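You operate a simulated robot arm through the tools that you are given. There is no shell and no other tool. Be economical: measure what you need, move in short steps, check, and stop when the job is done.

You are at the controls of a simulated robot arm. One attempt, no reset.

JOB
Switch the kettle switch on.

Only the result counts: the job must be done as asked and must still hold three seconds after the hand-in. Knocking over, shifting, dropping, spilling or breaking anything else fails it.

ROBOT AND FRAMES
A 7-joint arm with a two-finger parallel gripper, fixed in place. Base frame: the origin is at the foot of the arm, x ahead of it, y to its left, z up. Lengths are in cm, angles in degrees, forces in N, time in s.
Its first joint turns from -66.0 to 66.0 degrees. Payload 2.6 kg.
Tool frame: the origin (TCP) lies between the finger pads and is the grasp point; the fingertips stand 3 cm ahead of it; z points along the fingers, y is the line along which they close. The gripper opens to 9.4 cm. The fingers are 2.8 cm wide and 1 cm thick; the gripper's body (5 by 9.6 cm) begins 5.5 cm behind the TCP.
Orientation is that of the tool frame in the base frame, as a unit quaternion [x, y, z, w]. With the fingers straight down and closing along the base's y, the tool's x points along the base's -x, its y along +y and its z along -z.

CONTROLS
- The arm moves only by the tool step_arm. Its argument "steps" is a list of rows, each a list of 7 numbers: the gripper command, from -1 (shut) to 1 (fully open), values between in proportion, then the shift along the base's x, y, z in cm, then the turn, a rotation vector about the base's x, y, z in degrees. In form: [[fingers, dx, dy, dz, ax, ay, az], ...]. A call has 1 to 8 rows; each row shifts and turns the commanded pose from where the row before left it. A row lasts 0.2 s, in which the tool goes at most 5 cm and 8.6 degrees; a call with a longer step from one row to the next is refused whole, and so is a gripper value outside its range. Where a pose cannot be reached the arm comes as near as it can. A force on the tool above 40 N (or 10 N above the force at the start of the call, whichever is more), or a blocked arm, ends the call early, and 0.2 s more pass. Each finger travels about 7.2 cm/s and halts on what it meets, pressing with about 40 N; the grip force reading is that of the motor and also rises with nothing between the fingers. The clock runs only during rows and for 0.2 s after the last one: add rows that do not move to give the fingers time. It gives the time, the measured TCP pose, the force on the tool (base axes), the opening and the grip force at its end, in the units of the frame above (readings bear some noise), and new pictures: "pictures" is both (left out), scene, wrist or none.
- Cameras (640 x 400 px; columns grow to the right, rows downward): "scene" is fixed at [7.26, 47.28, 55.93]; the picture's right is [-0.33, -0.94, 0.00], its down [-0.64, 0.22, -0.73] and it looks along [0.69, -0.24, -0.68] (base axes); focal length 330 px, centre (320, 200). "wrist" rides on the gripper at [-3.7, 0, -5.8] in the tool frame; the picture's right is [0.00, -1.00, 0.00], its down [0.97, 0.00, -0.24] and it looks along [0.24, 0.00, 0.97] (tool axes); focal length 218 px, centre (320, 200). There is no depth. A picture from a camera that has moved, and an enlarged one, comes with that camera's place and axes in the base frame and with its lens. The place of the scene camera against the robot may be out by one fixed shift of up to 2.5 cm in any direction.
- inspect(camera, box): a new picture of the part [left, top, right, bottom] of that camera's present view, enlarged. No time passes.
- finish_job(): hands the job in; it is judged then, once.

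Work in short steps. Places have to be worked out from the pictures, the camera data and where the tool is seen: move nearer, look again, correct. Check each grasp and each placing, and mend what went wrong. You have 90 turns and 150 pictures in all, those below and enlarged ones among them. Open the gripper and draw the arm clear of the work before you hand the job in, unless the task says otherwise; then end with one line.

The tools are called after "Request:" by a JSON object that holds its "name" and its "arguments". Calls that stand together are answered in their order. step_arm: Moves the arm, as the interface text tells. Its arguments: {"type":"object","properties":{"steps":{"type":"array"},"pictures":{"type":"string","enum":["both","scene","wrist","none"]}},"required":["steps"]} The other tools are called the same way: inspect (camera, box) takes an enlarged picture of a part of a camera's view; finish_job () hands the job in.

At the start:

```text
t: 0.0
position: [39.11, 27.38, 27.33]
tcp_rot: [0.0, 1.0, 0.0, 0.0]
force: [0.0, -0.5, 0.3]
opening: 9.41
gripper_force: 0.2
```

scene: 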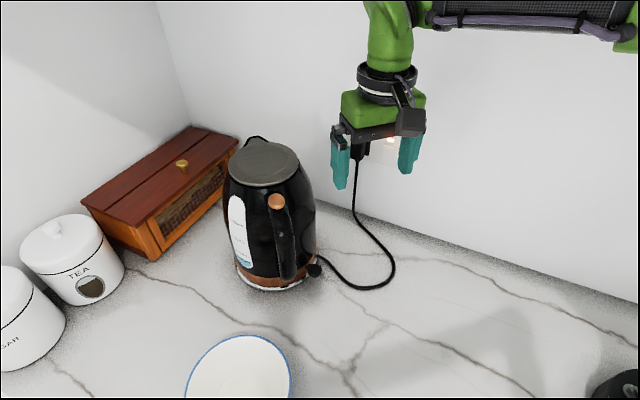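
wrist: 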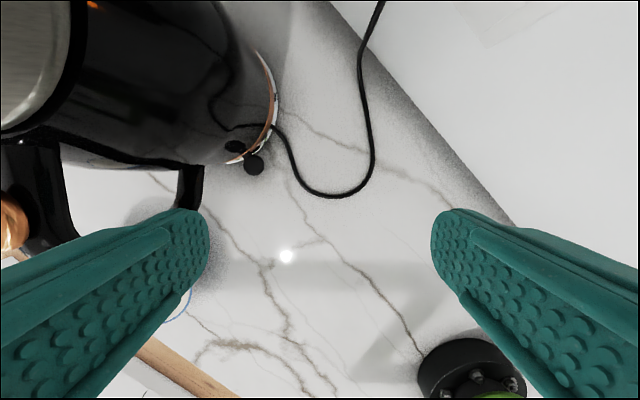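

I'll look closely at the kettle to find the switch.

Request:
{"name": "inspect", "arguments": {"camera": "scene", "box": [215, 180, 345, 300]}}

Request:
{"name": "inspect", "arguments": {"camera": "wrist", "box": [180, 80, 320, 200]}}

Request:
{"name": "inspect", "arguments": {"camera": "scene", "box": [320, 100, 450, 200]}}

```text
3.33 times, centred on (280, 240) of scene
camera zoom: at [7.26, 47.28, 55.93], right [-0.33, -0.94, 0.0], down [-0.64, 0.22, -0.73], along [0.69, -0.24, -0.68], focal length 1099 px, centre (453, 67)
```

zoom: 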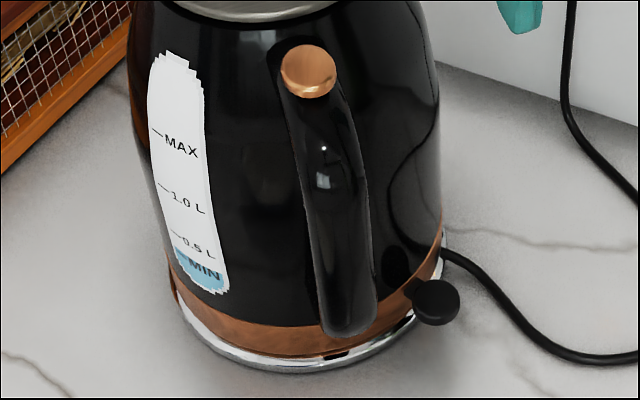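

```text
3.33 times, centred on (250, 140) of wrist
camera zoom: at [42.77, 27.46, 33.0], right [0.0, -1.0, 0.0], down [-0.97, 0.0, 0.24], along [-0.24, 0.0, -0.97], focal length 728 px, centre (553, 400)
```

zoom: 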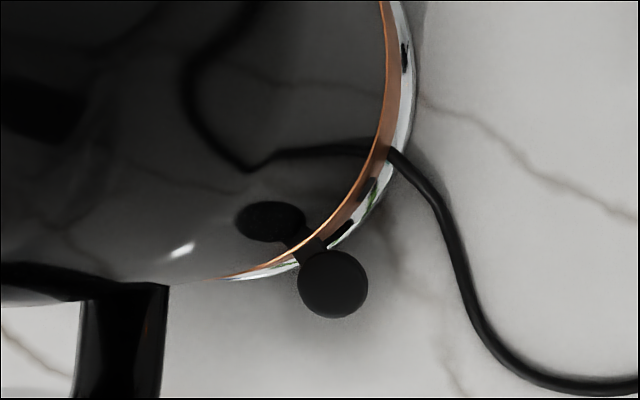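

```text
4.00 times, centred on (385, 150) of scene
camera zoom: at [7.26, 47.28, 55.93], right [-0.33, -0.94, 0.0], down [-0.64, 0.22, -0.73], along [0.69, -0.24, -0.68], focal length 1319 px, centre (60, 400)
```

zoom: 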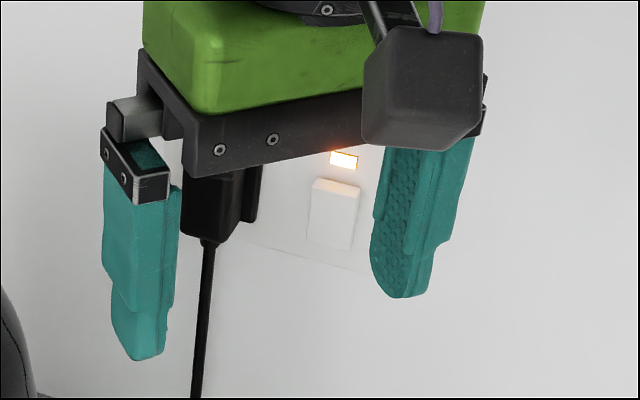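

The kettle's switch is the round paddle low on its side, at about (40.5, 36, 7). I'll close the fingers, back off and turn so the tool faces the kettle along the paddle's direction.

Request:
{"name": "step_arm", "arguments": {"steps": [[-1, -0.7, -1, 0, 0, 0, 8.3], [-1, -0.7, -1, 0, 0, 0, 8.3], [-1, -0.7, -1, 0, 0, 0, 8.3], [-1, -0.7, -1, 0, 0, 0, 8.3], [-1, -0.7, -1, 0, 0, 0, 8.3], [-1, -0.7, -1, 0, 0, 0, 8.3], [-1, -0.7, -1, 0, 0, 0, 8.3]], "pictures": "none"}}

Request:
{"name": "step_arm", "arguments": {"steps": [[-1, 0, 0, -1, 6.8, -4.2, 0], [-1, 0, 0, -1, 6.8, -4.2, 0], [-1, 0, 0, -1, 6.8, -4.2, 0], [-1, 0, 0, -1, 6.8, -4.2, 0], [-1, 0, 0, -1, 6.8, -4.2, 0], [-1, 0, 0, 0, 0, 0, 0]]}}

```text
t: 1.6
position: [34.18, 20.29, 27.17]
tcp_rot: [-0.486, 0.874, 0.0, 0.0]
force: [0.3, -0.4, 0.2]
opening: 0.01
gripper_force: 33.1
```

```text
t: 3.0
position: [34.3, 20.36, 22.23]
tcp_rot: [-0.457, 0.821, 0.167, 0.299]
force: [0.6, 0.1, 0.9]
opening: 0.01
gripper_force: 33.2
camera wrist: at [33.77, 19.63, 29.05], right [0.85, -0.53, 0.0], down [-0.47, -0.76, -0.44], along [0.23, 0.37, -0.9], focal length 218 px, centre (320, 200)
```

scene: 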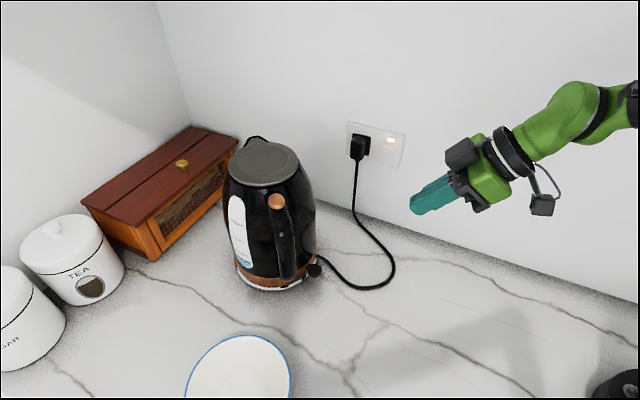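
wrist: 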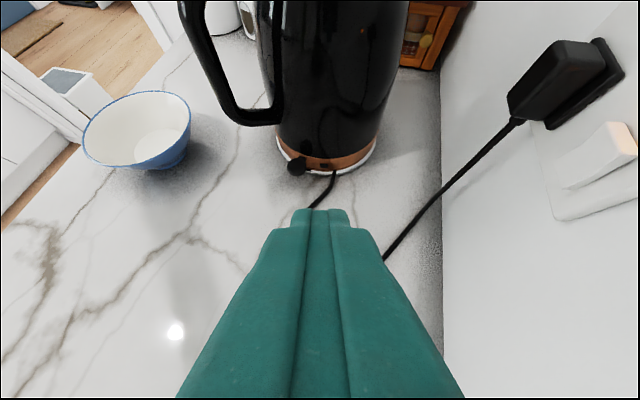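

Good view. Zooming on the paddle to triangulate and see its position (up/down).

Request:
{"name": "inspect", "arguments": {"camera": "wrist", "box": [260, 130, 380, 205]}}

```text
5.33 times, centred on (320, 168) of wrist
camera zoom: at [33.77, 19.63, 29.05], right [0.85, -0.53, 0.0], down [-0.47, -0.76, -0.44], along [0.23, 0.37, -0.9], focal length 1164 px, centre (320, 373)
```

zoom: 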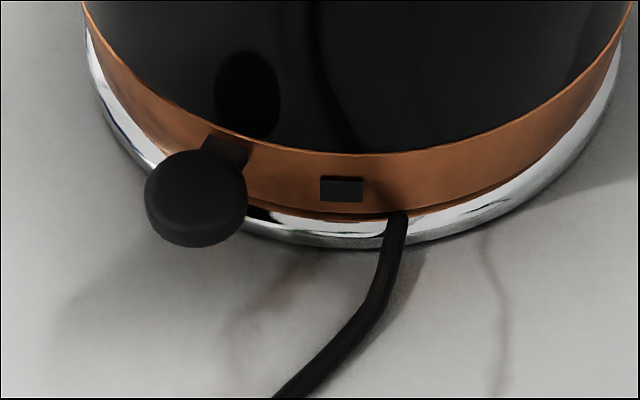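

I'll move closer and lower along the approach for a better fix on the paddle height.

Request:
{"name": "step_arm", "arguments": {"steps": [[-1, 0.5, 1.2, -2.2, 0, 0, 0], [-1, 0.5, 1.2, -2.2, 0, 0, 0], [-1, 0.5, 1.2, -2.2, 0, 0, 0], [-1, 0.5, 1.2, -2.2, 0, 0, 0], [-1, 0, 0, 0, 0, 0, 0]]}}

Request:
{"name": "inspect", "arguments": {"camera": "wrist", "box": [230, 110, 390, 210]}}

Request:
{"name": "inspect", "arguments": {"camera": "scene", "box": [270, 220, 430, 320]}}

```text
t: 4.2
position: [36.27, 25.13, 13.18]
tcp_rot: [-0.457, 0.821, 0.167, 0.298]
force: [-0.8, 0.4, 0.2]
opening: 0.0
gripper_force: 32.9
camera wrist: at [35.69, 24.35, 20.03], right [0.85, -0.53, 0.0], down [-0.47, -0.76, -0.44], along [0.23, 0.37, -0.9], focal length 218 px, centre (320, 200)
```

scene: 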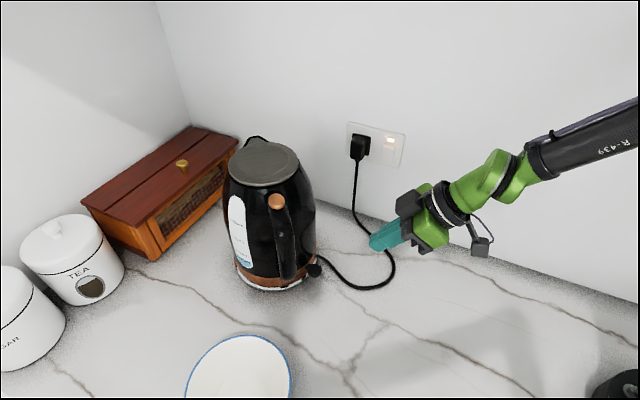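
wrist: 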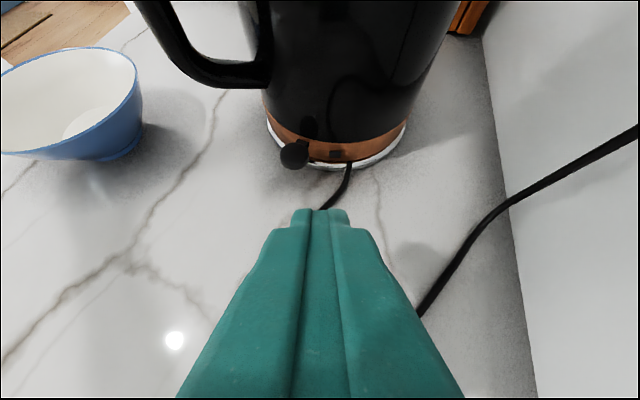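

```text
4.00 times, centred on (310, 160) of wrist
camera zoom: at [35.69, 24.35, 20.03], right [0.85, -0.53, 0.0], down [-0.47, -0.76, -0.44], along [0.23, 0.37, -0.9], focal length 873 px, centre (360, 360)
```

zoom: 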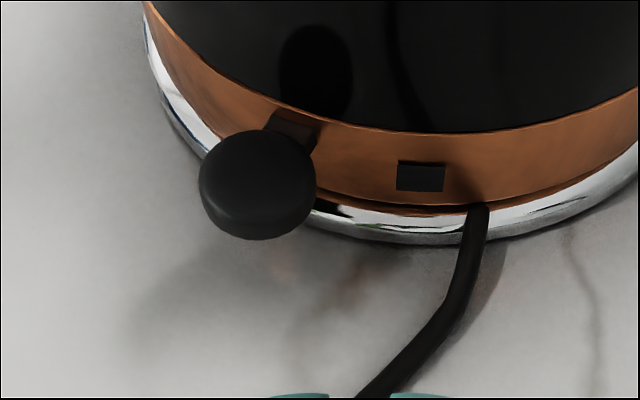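

```text
4.00 times, centred on (350, 270) of scene
camera zoom: at [7.27, 47.28, 55.93], right [-0.33, -0.94, 0.0], down [-0.64, 0.22, -0.73], along [0.69, -0.24, -0.68], focal length 1319 px, centre (200, -80)
```

zoom: 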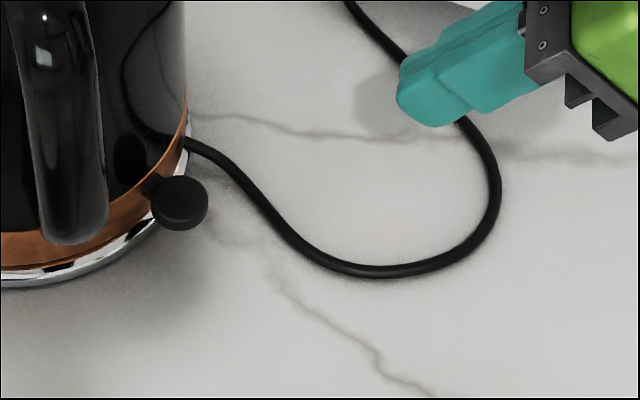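

Estimates agree on the paddle around (40, 35.3, 5–6); I'll creep to hover outside it and compare fingertip and paddle directly.

Request:
{"name": "step_arm", "arguments": {"steps": [[-1, 0.3, 1.6, -0.5, 0, 0, 0], [-1, 0.3, 1.6, -0.5, 0, 0, 0], [-1, 0.3, 1.6, -0.5, 0, 0, 0], [-1, 0, 0, 0, 0, 0, 0]], "pictures": "none"}}

Request:
{"name": "inspect", "arguments": {"camera": "wrist", "box": [200, 80, 440, 230]}}

Request:
{"name": "inspect", "arguments": {"camera": "scene", "box": [270, 210, 430, 310]}}

```text
t: 5.2
position: [37.11, 30.06, 11.67]
tcp_rot: [-0.457, 0.821, 0.168, 0.298]
force: [0.3, -0.4, -0.4]
opening: 0.03
gripper_force: 32.9
```

```text
2.67 times, centred on (320, 155) of wrist
camera zoom: at [36.65, 29.29, 18.6], right [0.85, -0.53, 0.0], down [-0.47, -0.76, -0.44], along [0.23, 0.37, -0.9], focal length 582 px, centre (320, 320)
```

zoom: 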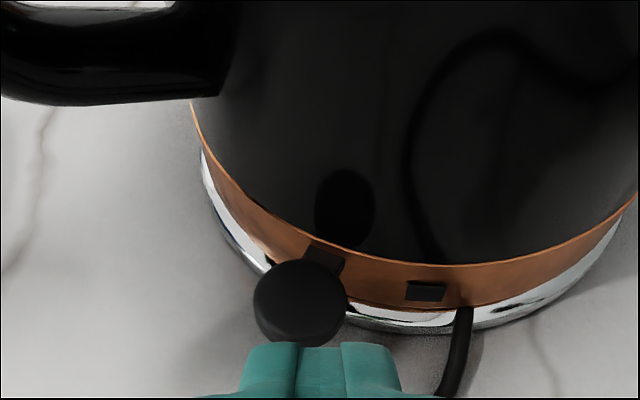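

```text
4.00 times, centred on (350, 260) of scene
camera zoom: at [7.26, 47.28, 55.93], right [-0.33, -0.94, 0.0], down [-0.64, 0.22, -0.73], along [0.69, -0.24, -0.68], focal length 1319 px, centre (200, -40)
```

zoom: 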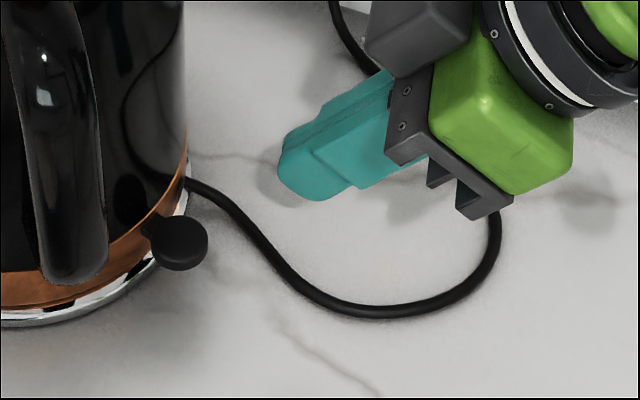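

Views put the paddle centre near (40.1, 35.9), lower than the tip. I'll advance part-way above it and recheck.

Request:
{"name": "step_arm", "arguments": {"steps": [[-1, 0.7, 1.1, 0, 0, 0, 0], [-1, 0.7, 1.1, -0.3, 0, 0, 0], [-1, 0.3, 1.0, -0.3, 0, 0, 0], [-1, 0, 0, 0, 0, 0, 0]], "pictures": "none"}}

Request:
{"name": "inspect", "arguments": {"camera": "wrist", "box": [200, 80, 440, 230]}}

Request:
{"name": "inspect", "arguments": {"camera": "scene", "box": [270, 210, 430, 310]}}

```text
t: 6.2
position: [38.84, 33.24, 11.15]
tcp_rot: [-0.456, 0.821, 0.168, 0.298]
force: [-0.3, 0.2, -0.1]
opening: 0.01
gripper_force: 33.4
```

```text
2.67 times, centred on (320, 155) of wrist
camera zoom: at [38.39, 32.52, 18.04], right [0.85, -0.53, 0.0], down [-0.47, -0.76, -0.44], along [0.23, 0.37, -0.9], focal length 582 px, centre (320, 320)
```

zoom: 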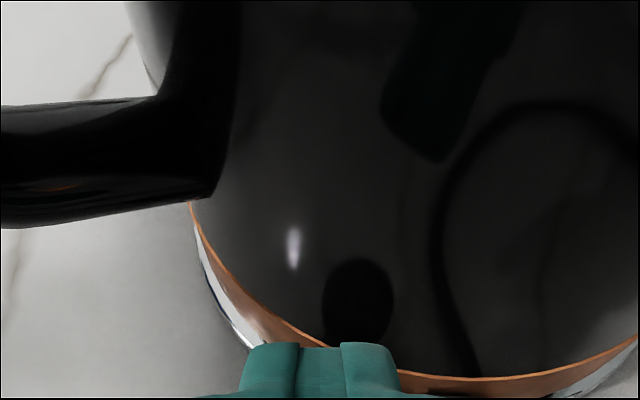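

```text
4.00 times, centred on (350, 260) of scene
camera zoom: at [7.26, 47.28, 55.93], right [-0.33, -0.94, 0.0], down [-0.64, 0.22, -0.73], along [0.69, -0.24, -0.68], focal length 1319 px, centre (200, -40)
```

zoom: 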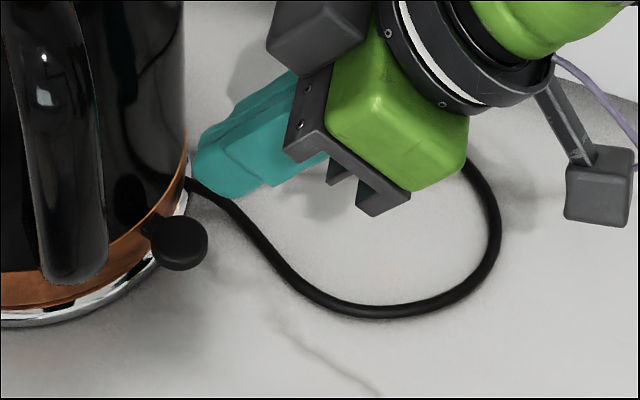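

The tip needs about 1.6 cm forward and 0.35 cm left, then down ~4 cm. Going forward gently, then partly down.

Request:
{"name": "step_arm", "arguments": {"steps": [[-1, 0.27, 0.77, 0, 0, 0, 0], [-1, 0.27, 0.77, -0.3, 0, 0, 0], [-1, 0, 0, -0.5, 0, 0, 0], [-1, 0, 0, -0.5, 0, 0, 0], [-1, 0, 0, 0, 0, 0, 0]], "pictures": "none"}}

Request:
{"name": "inspect", "arguments": {"camera": "wrist", "box": [200, 130, 440, 280]}}

Request:
{"name": "inspect", "arguments": {"camera": "scene", "box": [270, 220, 382, 290]}}

```text
t: 7.4
position: [39.28, 34.78, 9.95]
tcp_rot: [-0.456, 0.822, 0.167, 0.297]
force: [0.8, 0.2, -0.3]
opening: 0.0
gripper_force: 33.6
```

```text
2.67 times, centred on (320, 205) of wrist
camera zoom: at [38.82, 34.02, 16.75], right [0.85, -0.53, 0.0], down [-0.47, -0.76, -0.44], along [0.23, 0.37, -0.9], focal length 582 px, centre (320, 187)
```

zoom: 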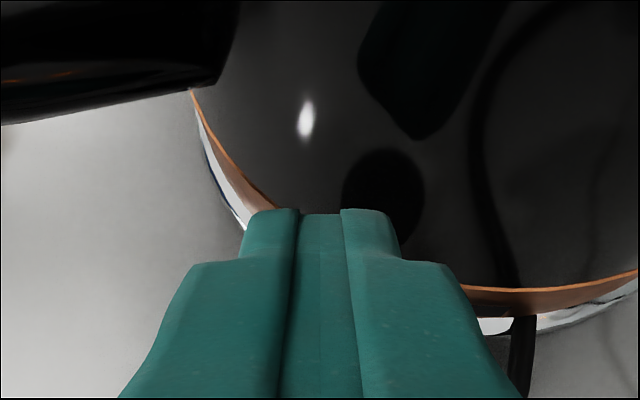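

```text
5.71 times, centred on (326, 255) of scene
camera zoom: at [7.27, 47.28, 55.93], right [-0.33, -0.94, 0.0], down [-0.64, 0.22, -0.73], along [0.69, -0.24, -0.68], focal length 1884 px, centre (286, -114)
```

zoom: 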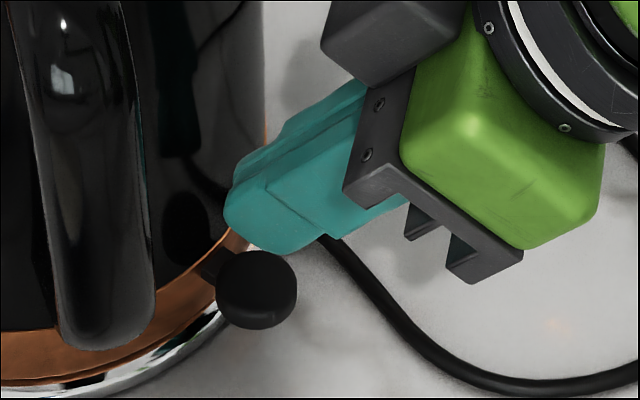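

The tip is above the paddle with no contact force. Descending straight in small steps, watching force.

Request:
{"name": "step_arm", "arguments": {"steps": [[-1, 0, 0, -0.4, 0, 0, 0], [-1, 0, 0, -0.4, 0, 0, 0], [-1, 0, 0, -0.4, 0, 0, 0], [-1, 0, 0, 0, 0, 0, 0]], "pictures": "none"}}

Request:
{"name": "inspect", "arguments": {"camera": "scene", "box": [270, 220, 382, 290]}}

```text
t: 8.4
position: [39.29, 34.8, 8.78]
tcp_rot: [-0.457, 0.821, 0.167, 0.299]
force: [1.1, -0.3, -0.2]
opening: 0.01
gripper_force: 33.8
```

```text
5.71 times, centred on (326, 255) of scene
camera zoom: at [7.27, 47.28, 55.93], right [-0.33, -0.94, 0.0], down [-0.64, 0.22, -0.73], along [0.69, -0.24, -0.68], focal length 1884 px, centre (286, -114)
```

zoom: 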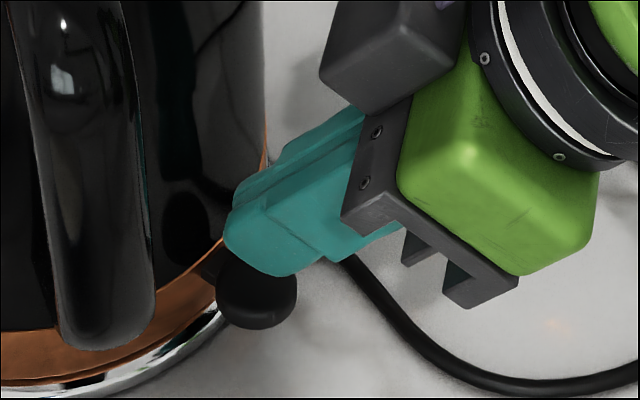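

Tip now overlaps the paddle in view, still no contact. Continue down.

Request:
{"name": "step_arm", "arguments": {"steps": [[-1, 0, 0, -0.3, 0, 0, 0], [-1, 0, 0, -0.3, 0, 0, 0], [-1, 0, 0, -0.3, 0, 0, 0]], "pictures": "none"}}

Request:
{"name": "inspect", "arguments": {"camera": "scene", "box": [270, 220, 382, 290]}}

```text
t: 9.2
position: [39.45, 34.8, 7.92]
tcp_rot: [-0.456, 0.822, 0.166, 0.299]
force: [-0.5, 0.2, -0.4]
opening: 0.0
gripper_force: 33.2
```

```text
5.71 times, centred on (326, 255) of scene
camera zoom: at [7.26, 47.28, 55.93], right [-0.33, -0.94, 0.0], down [-0.64, 0.22, -0.73], along [0.69, -0.24, -0.68], focal length 1884 px, centre (286, -114)
```

zoom: 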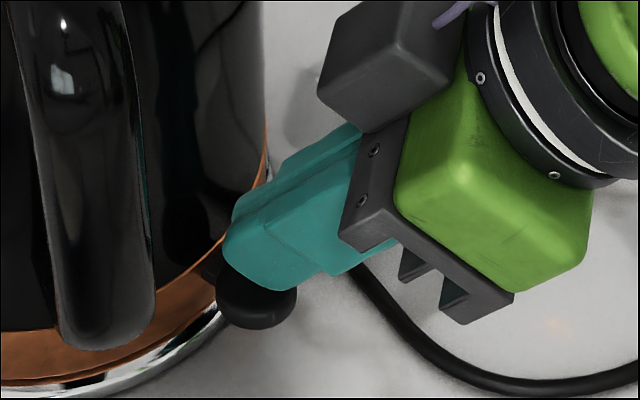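

Still no force and the paddle has not moved; continue slowly.

Request:
{"name": "step_arm", "arguments": {"steps": [[-1, 0, 0, -0.3, 0, 0, 0], [-1, 0, 0, -0.3, 0, 0, 0]], "pictures": "none"}}

Request:
{"name": "inspect", "arguments": {"camera": "scene", "box": [270, 220, 382, 290]}}

Request:
{"name": "inspect", "arguments": {"camera": "wrist", "box": [200, 130, 440, 280]}}

```text
t: 9.8
position: [39.42, 34.83, 7.37]
tcp_rot: [-0.457, 0.822, 0.166, 0.298]
force: [0.3, 0.2, 1.5]
opening: 0.0
gripper_force: 33.1
```

```text
5.71 times, centred on (326, 255) of scene
camera zoom: at [7.26, 47.28, 55.94], right [-0.33, -0.94, 0.0], down [-0.64, 0.22, -0.73], along [0.69, -0.24, -0.68], focal length 1884 px, centre (286, -114)
```

zoom: 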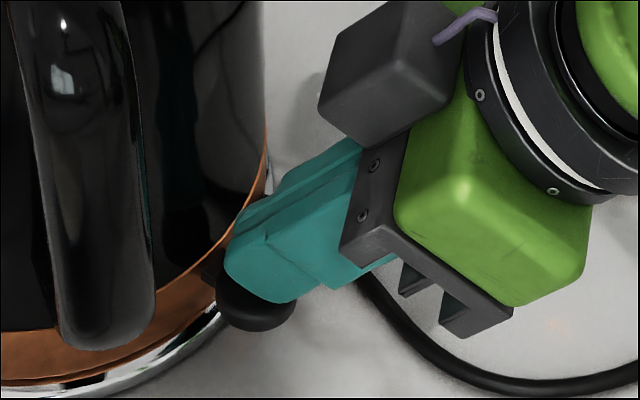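

```text
2.67 times, centred on (320, 205) of wrist
camera zoom: at [38.87, 34.05, 14.1], right [0.85, -0.53, 0.0], down [-0.47, -0.76, -0.44], along [0.23, 0.37, -0.9], focal length 582 px, centre (320, 187)
```

zoom: 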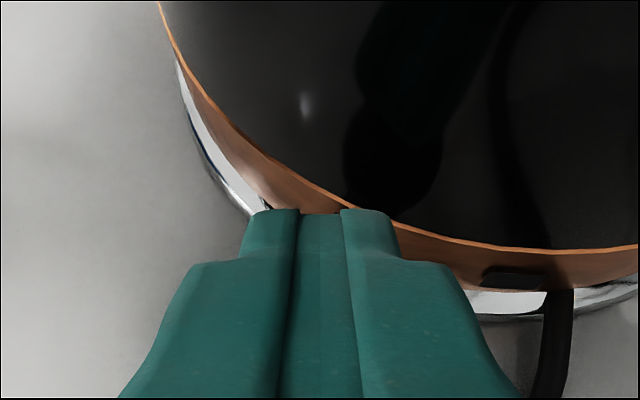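

Slight force (1.5 N) and the paddle's lower edge has begun to shift: contact. Press on further.

Request:
{"name": "step_arm", "arguments": {"steps": [[-1, 0, 0, -0.3, 0, 0, 0], [-1, 0, 0, -0.3, 0, 0, 0]], "pictures": "none"}}

Request:
{"name": "inspect", "arguments": {"camera": "scene", "box": [270, 220, 382, 290]}}

Request:
{"name": "inspect", "arguments": {"camera": "wrist", "box": [200, 130, 440, 280]}}

```text
t: 10.4
position: [39.26, 34.78, 6.69]
tcp_rot: [-0.456, 0.822, 0.167, 0.299]
force: [0.0, 0.1, 0.1]
opening: 0.0
gripper_force: 33.2
```

```text
5.71 times, centred on (326, 255) of scene
camera zoom: at [7.26, 47.28, 55.93], right [-0.33, -0.94, 0.0], down [-0.64, 0.22, -0.73], along [0.69, -0.24, -0.68], focal length 1884 px, centre (286, -114)
```

zoom: 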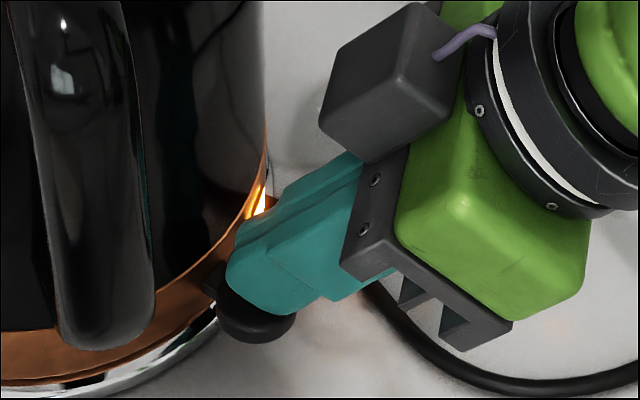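

```text
2.67 times, centred on (320, 205) of wrist
camera zoom: at [38.84, 34.02, 13.49], right [0.85, -0.53, 0.0], down [-0.48, -0.76, -0.44], along [0.23, 0.37, -0.9], focal length 582 px, centre (320, 187)
```

zoom: 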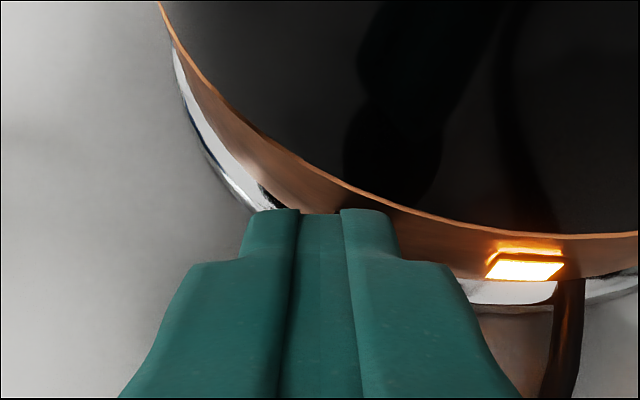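

The paddle snapped down and the lamp lit. I'll lift straight up, back off, open the gripper and check that it stays on.

Request:
{"name": "step_arm", "arguments": {"steps": [[-1, 0, 0, 0.6, 0, 0, 0], [-1, 0, 0, 1.5, 0, 0, 0], [-1, -0.5, -0.8, 2, 0, 0, 0], [-1, -1, -2.5, 2, 0, 0, 0], [-1, -1, -3, 2, 0, 0, 0], [0, -1, -3, 2, 0, 0, 0], [1, 0, -2, 1, 0, 0, 0], [1, 0, 0, 0, 0, 0, 0]]}}

Request:
{"name": "inspect", "arguments": {"camera": "scene", "box": [270, 220, 382, 290]}}

```text
t: 12.2
position: [35.83, 23.28, 17.84]
tcp_rot: [-0.457, 0.821, 0.167, 0.297]
force: [-0.7, 0.5, -0.8]
opening: 9.39
gripper_force: 0.1
camera wrist: at [35.27, 22.57, 24.69], right [0.85, -0.53, 0.0], down [-0.47, -0.76, -0.44], along [0.23, 0.37, -0.9], focal length 218 px, centre (320, 200)
```

scene: 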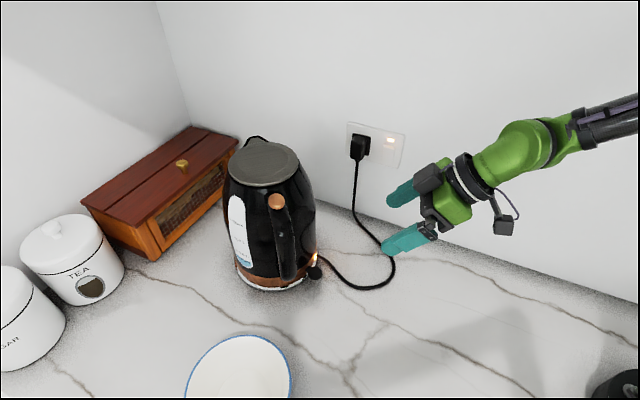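
wrist: 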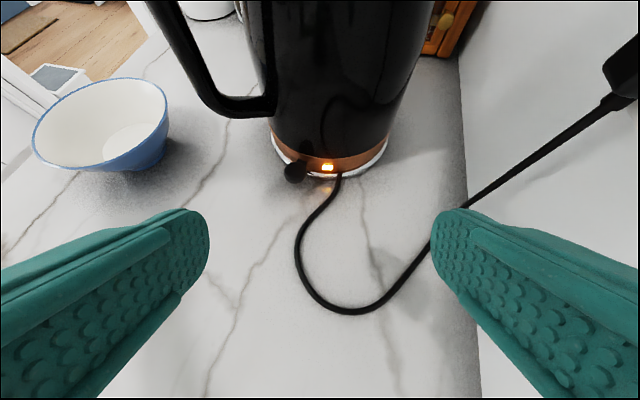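

```text
5.71 times, centred on (326, 255) of scene
camera zoom: at [7.26, 47.28, 55.93], right [-0.33, -0.94, 0.0], down [-0.64, 0.22, -0.73], along [0.69, -0.24, -0.68], focal length 1884 px, centre (286, -114)
```

zoom: 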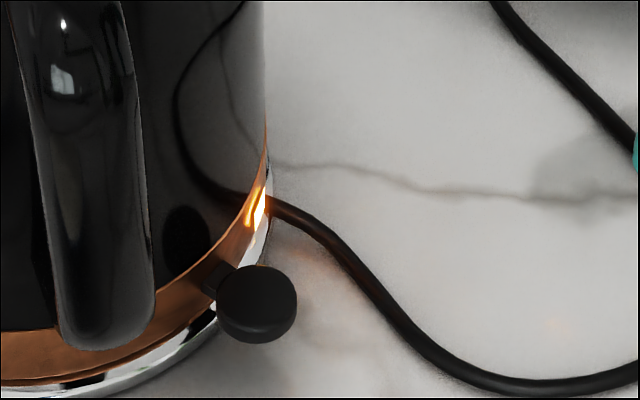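

The paddle stays down with the lamp lit, the kettle has not moved, and the arm is clear with the gripper open. Handing in.

Request:
{"name": "finish_job", "arguments": {}}

```text
The job is handed in.
```

The kettle switch is on: its paddle is pressed down and its lamp stayed lit after the arm drew back.
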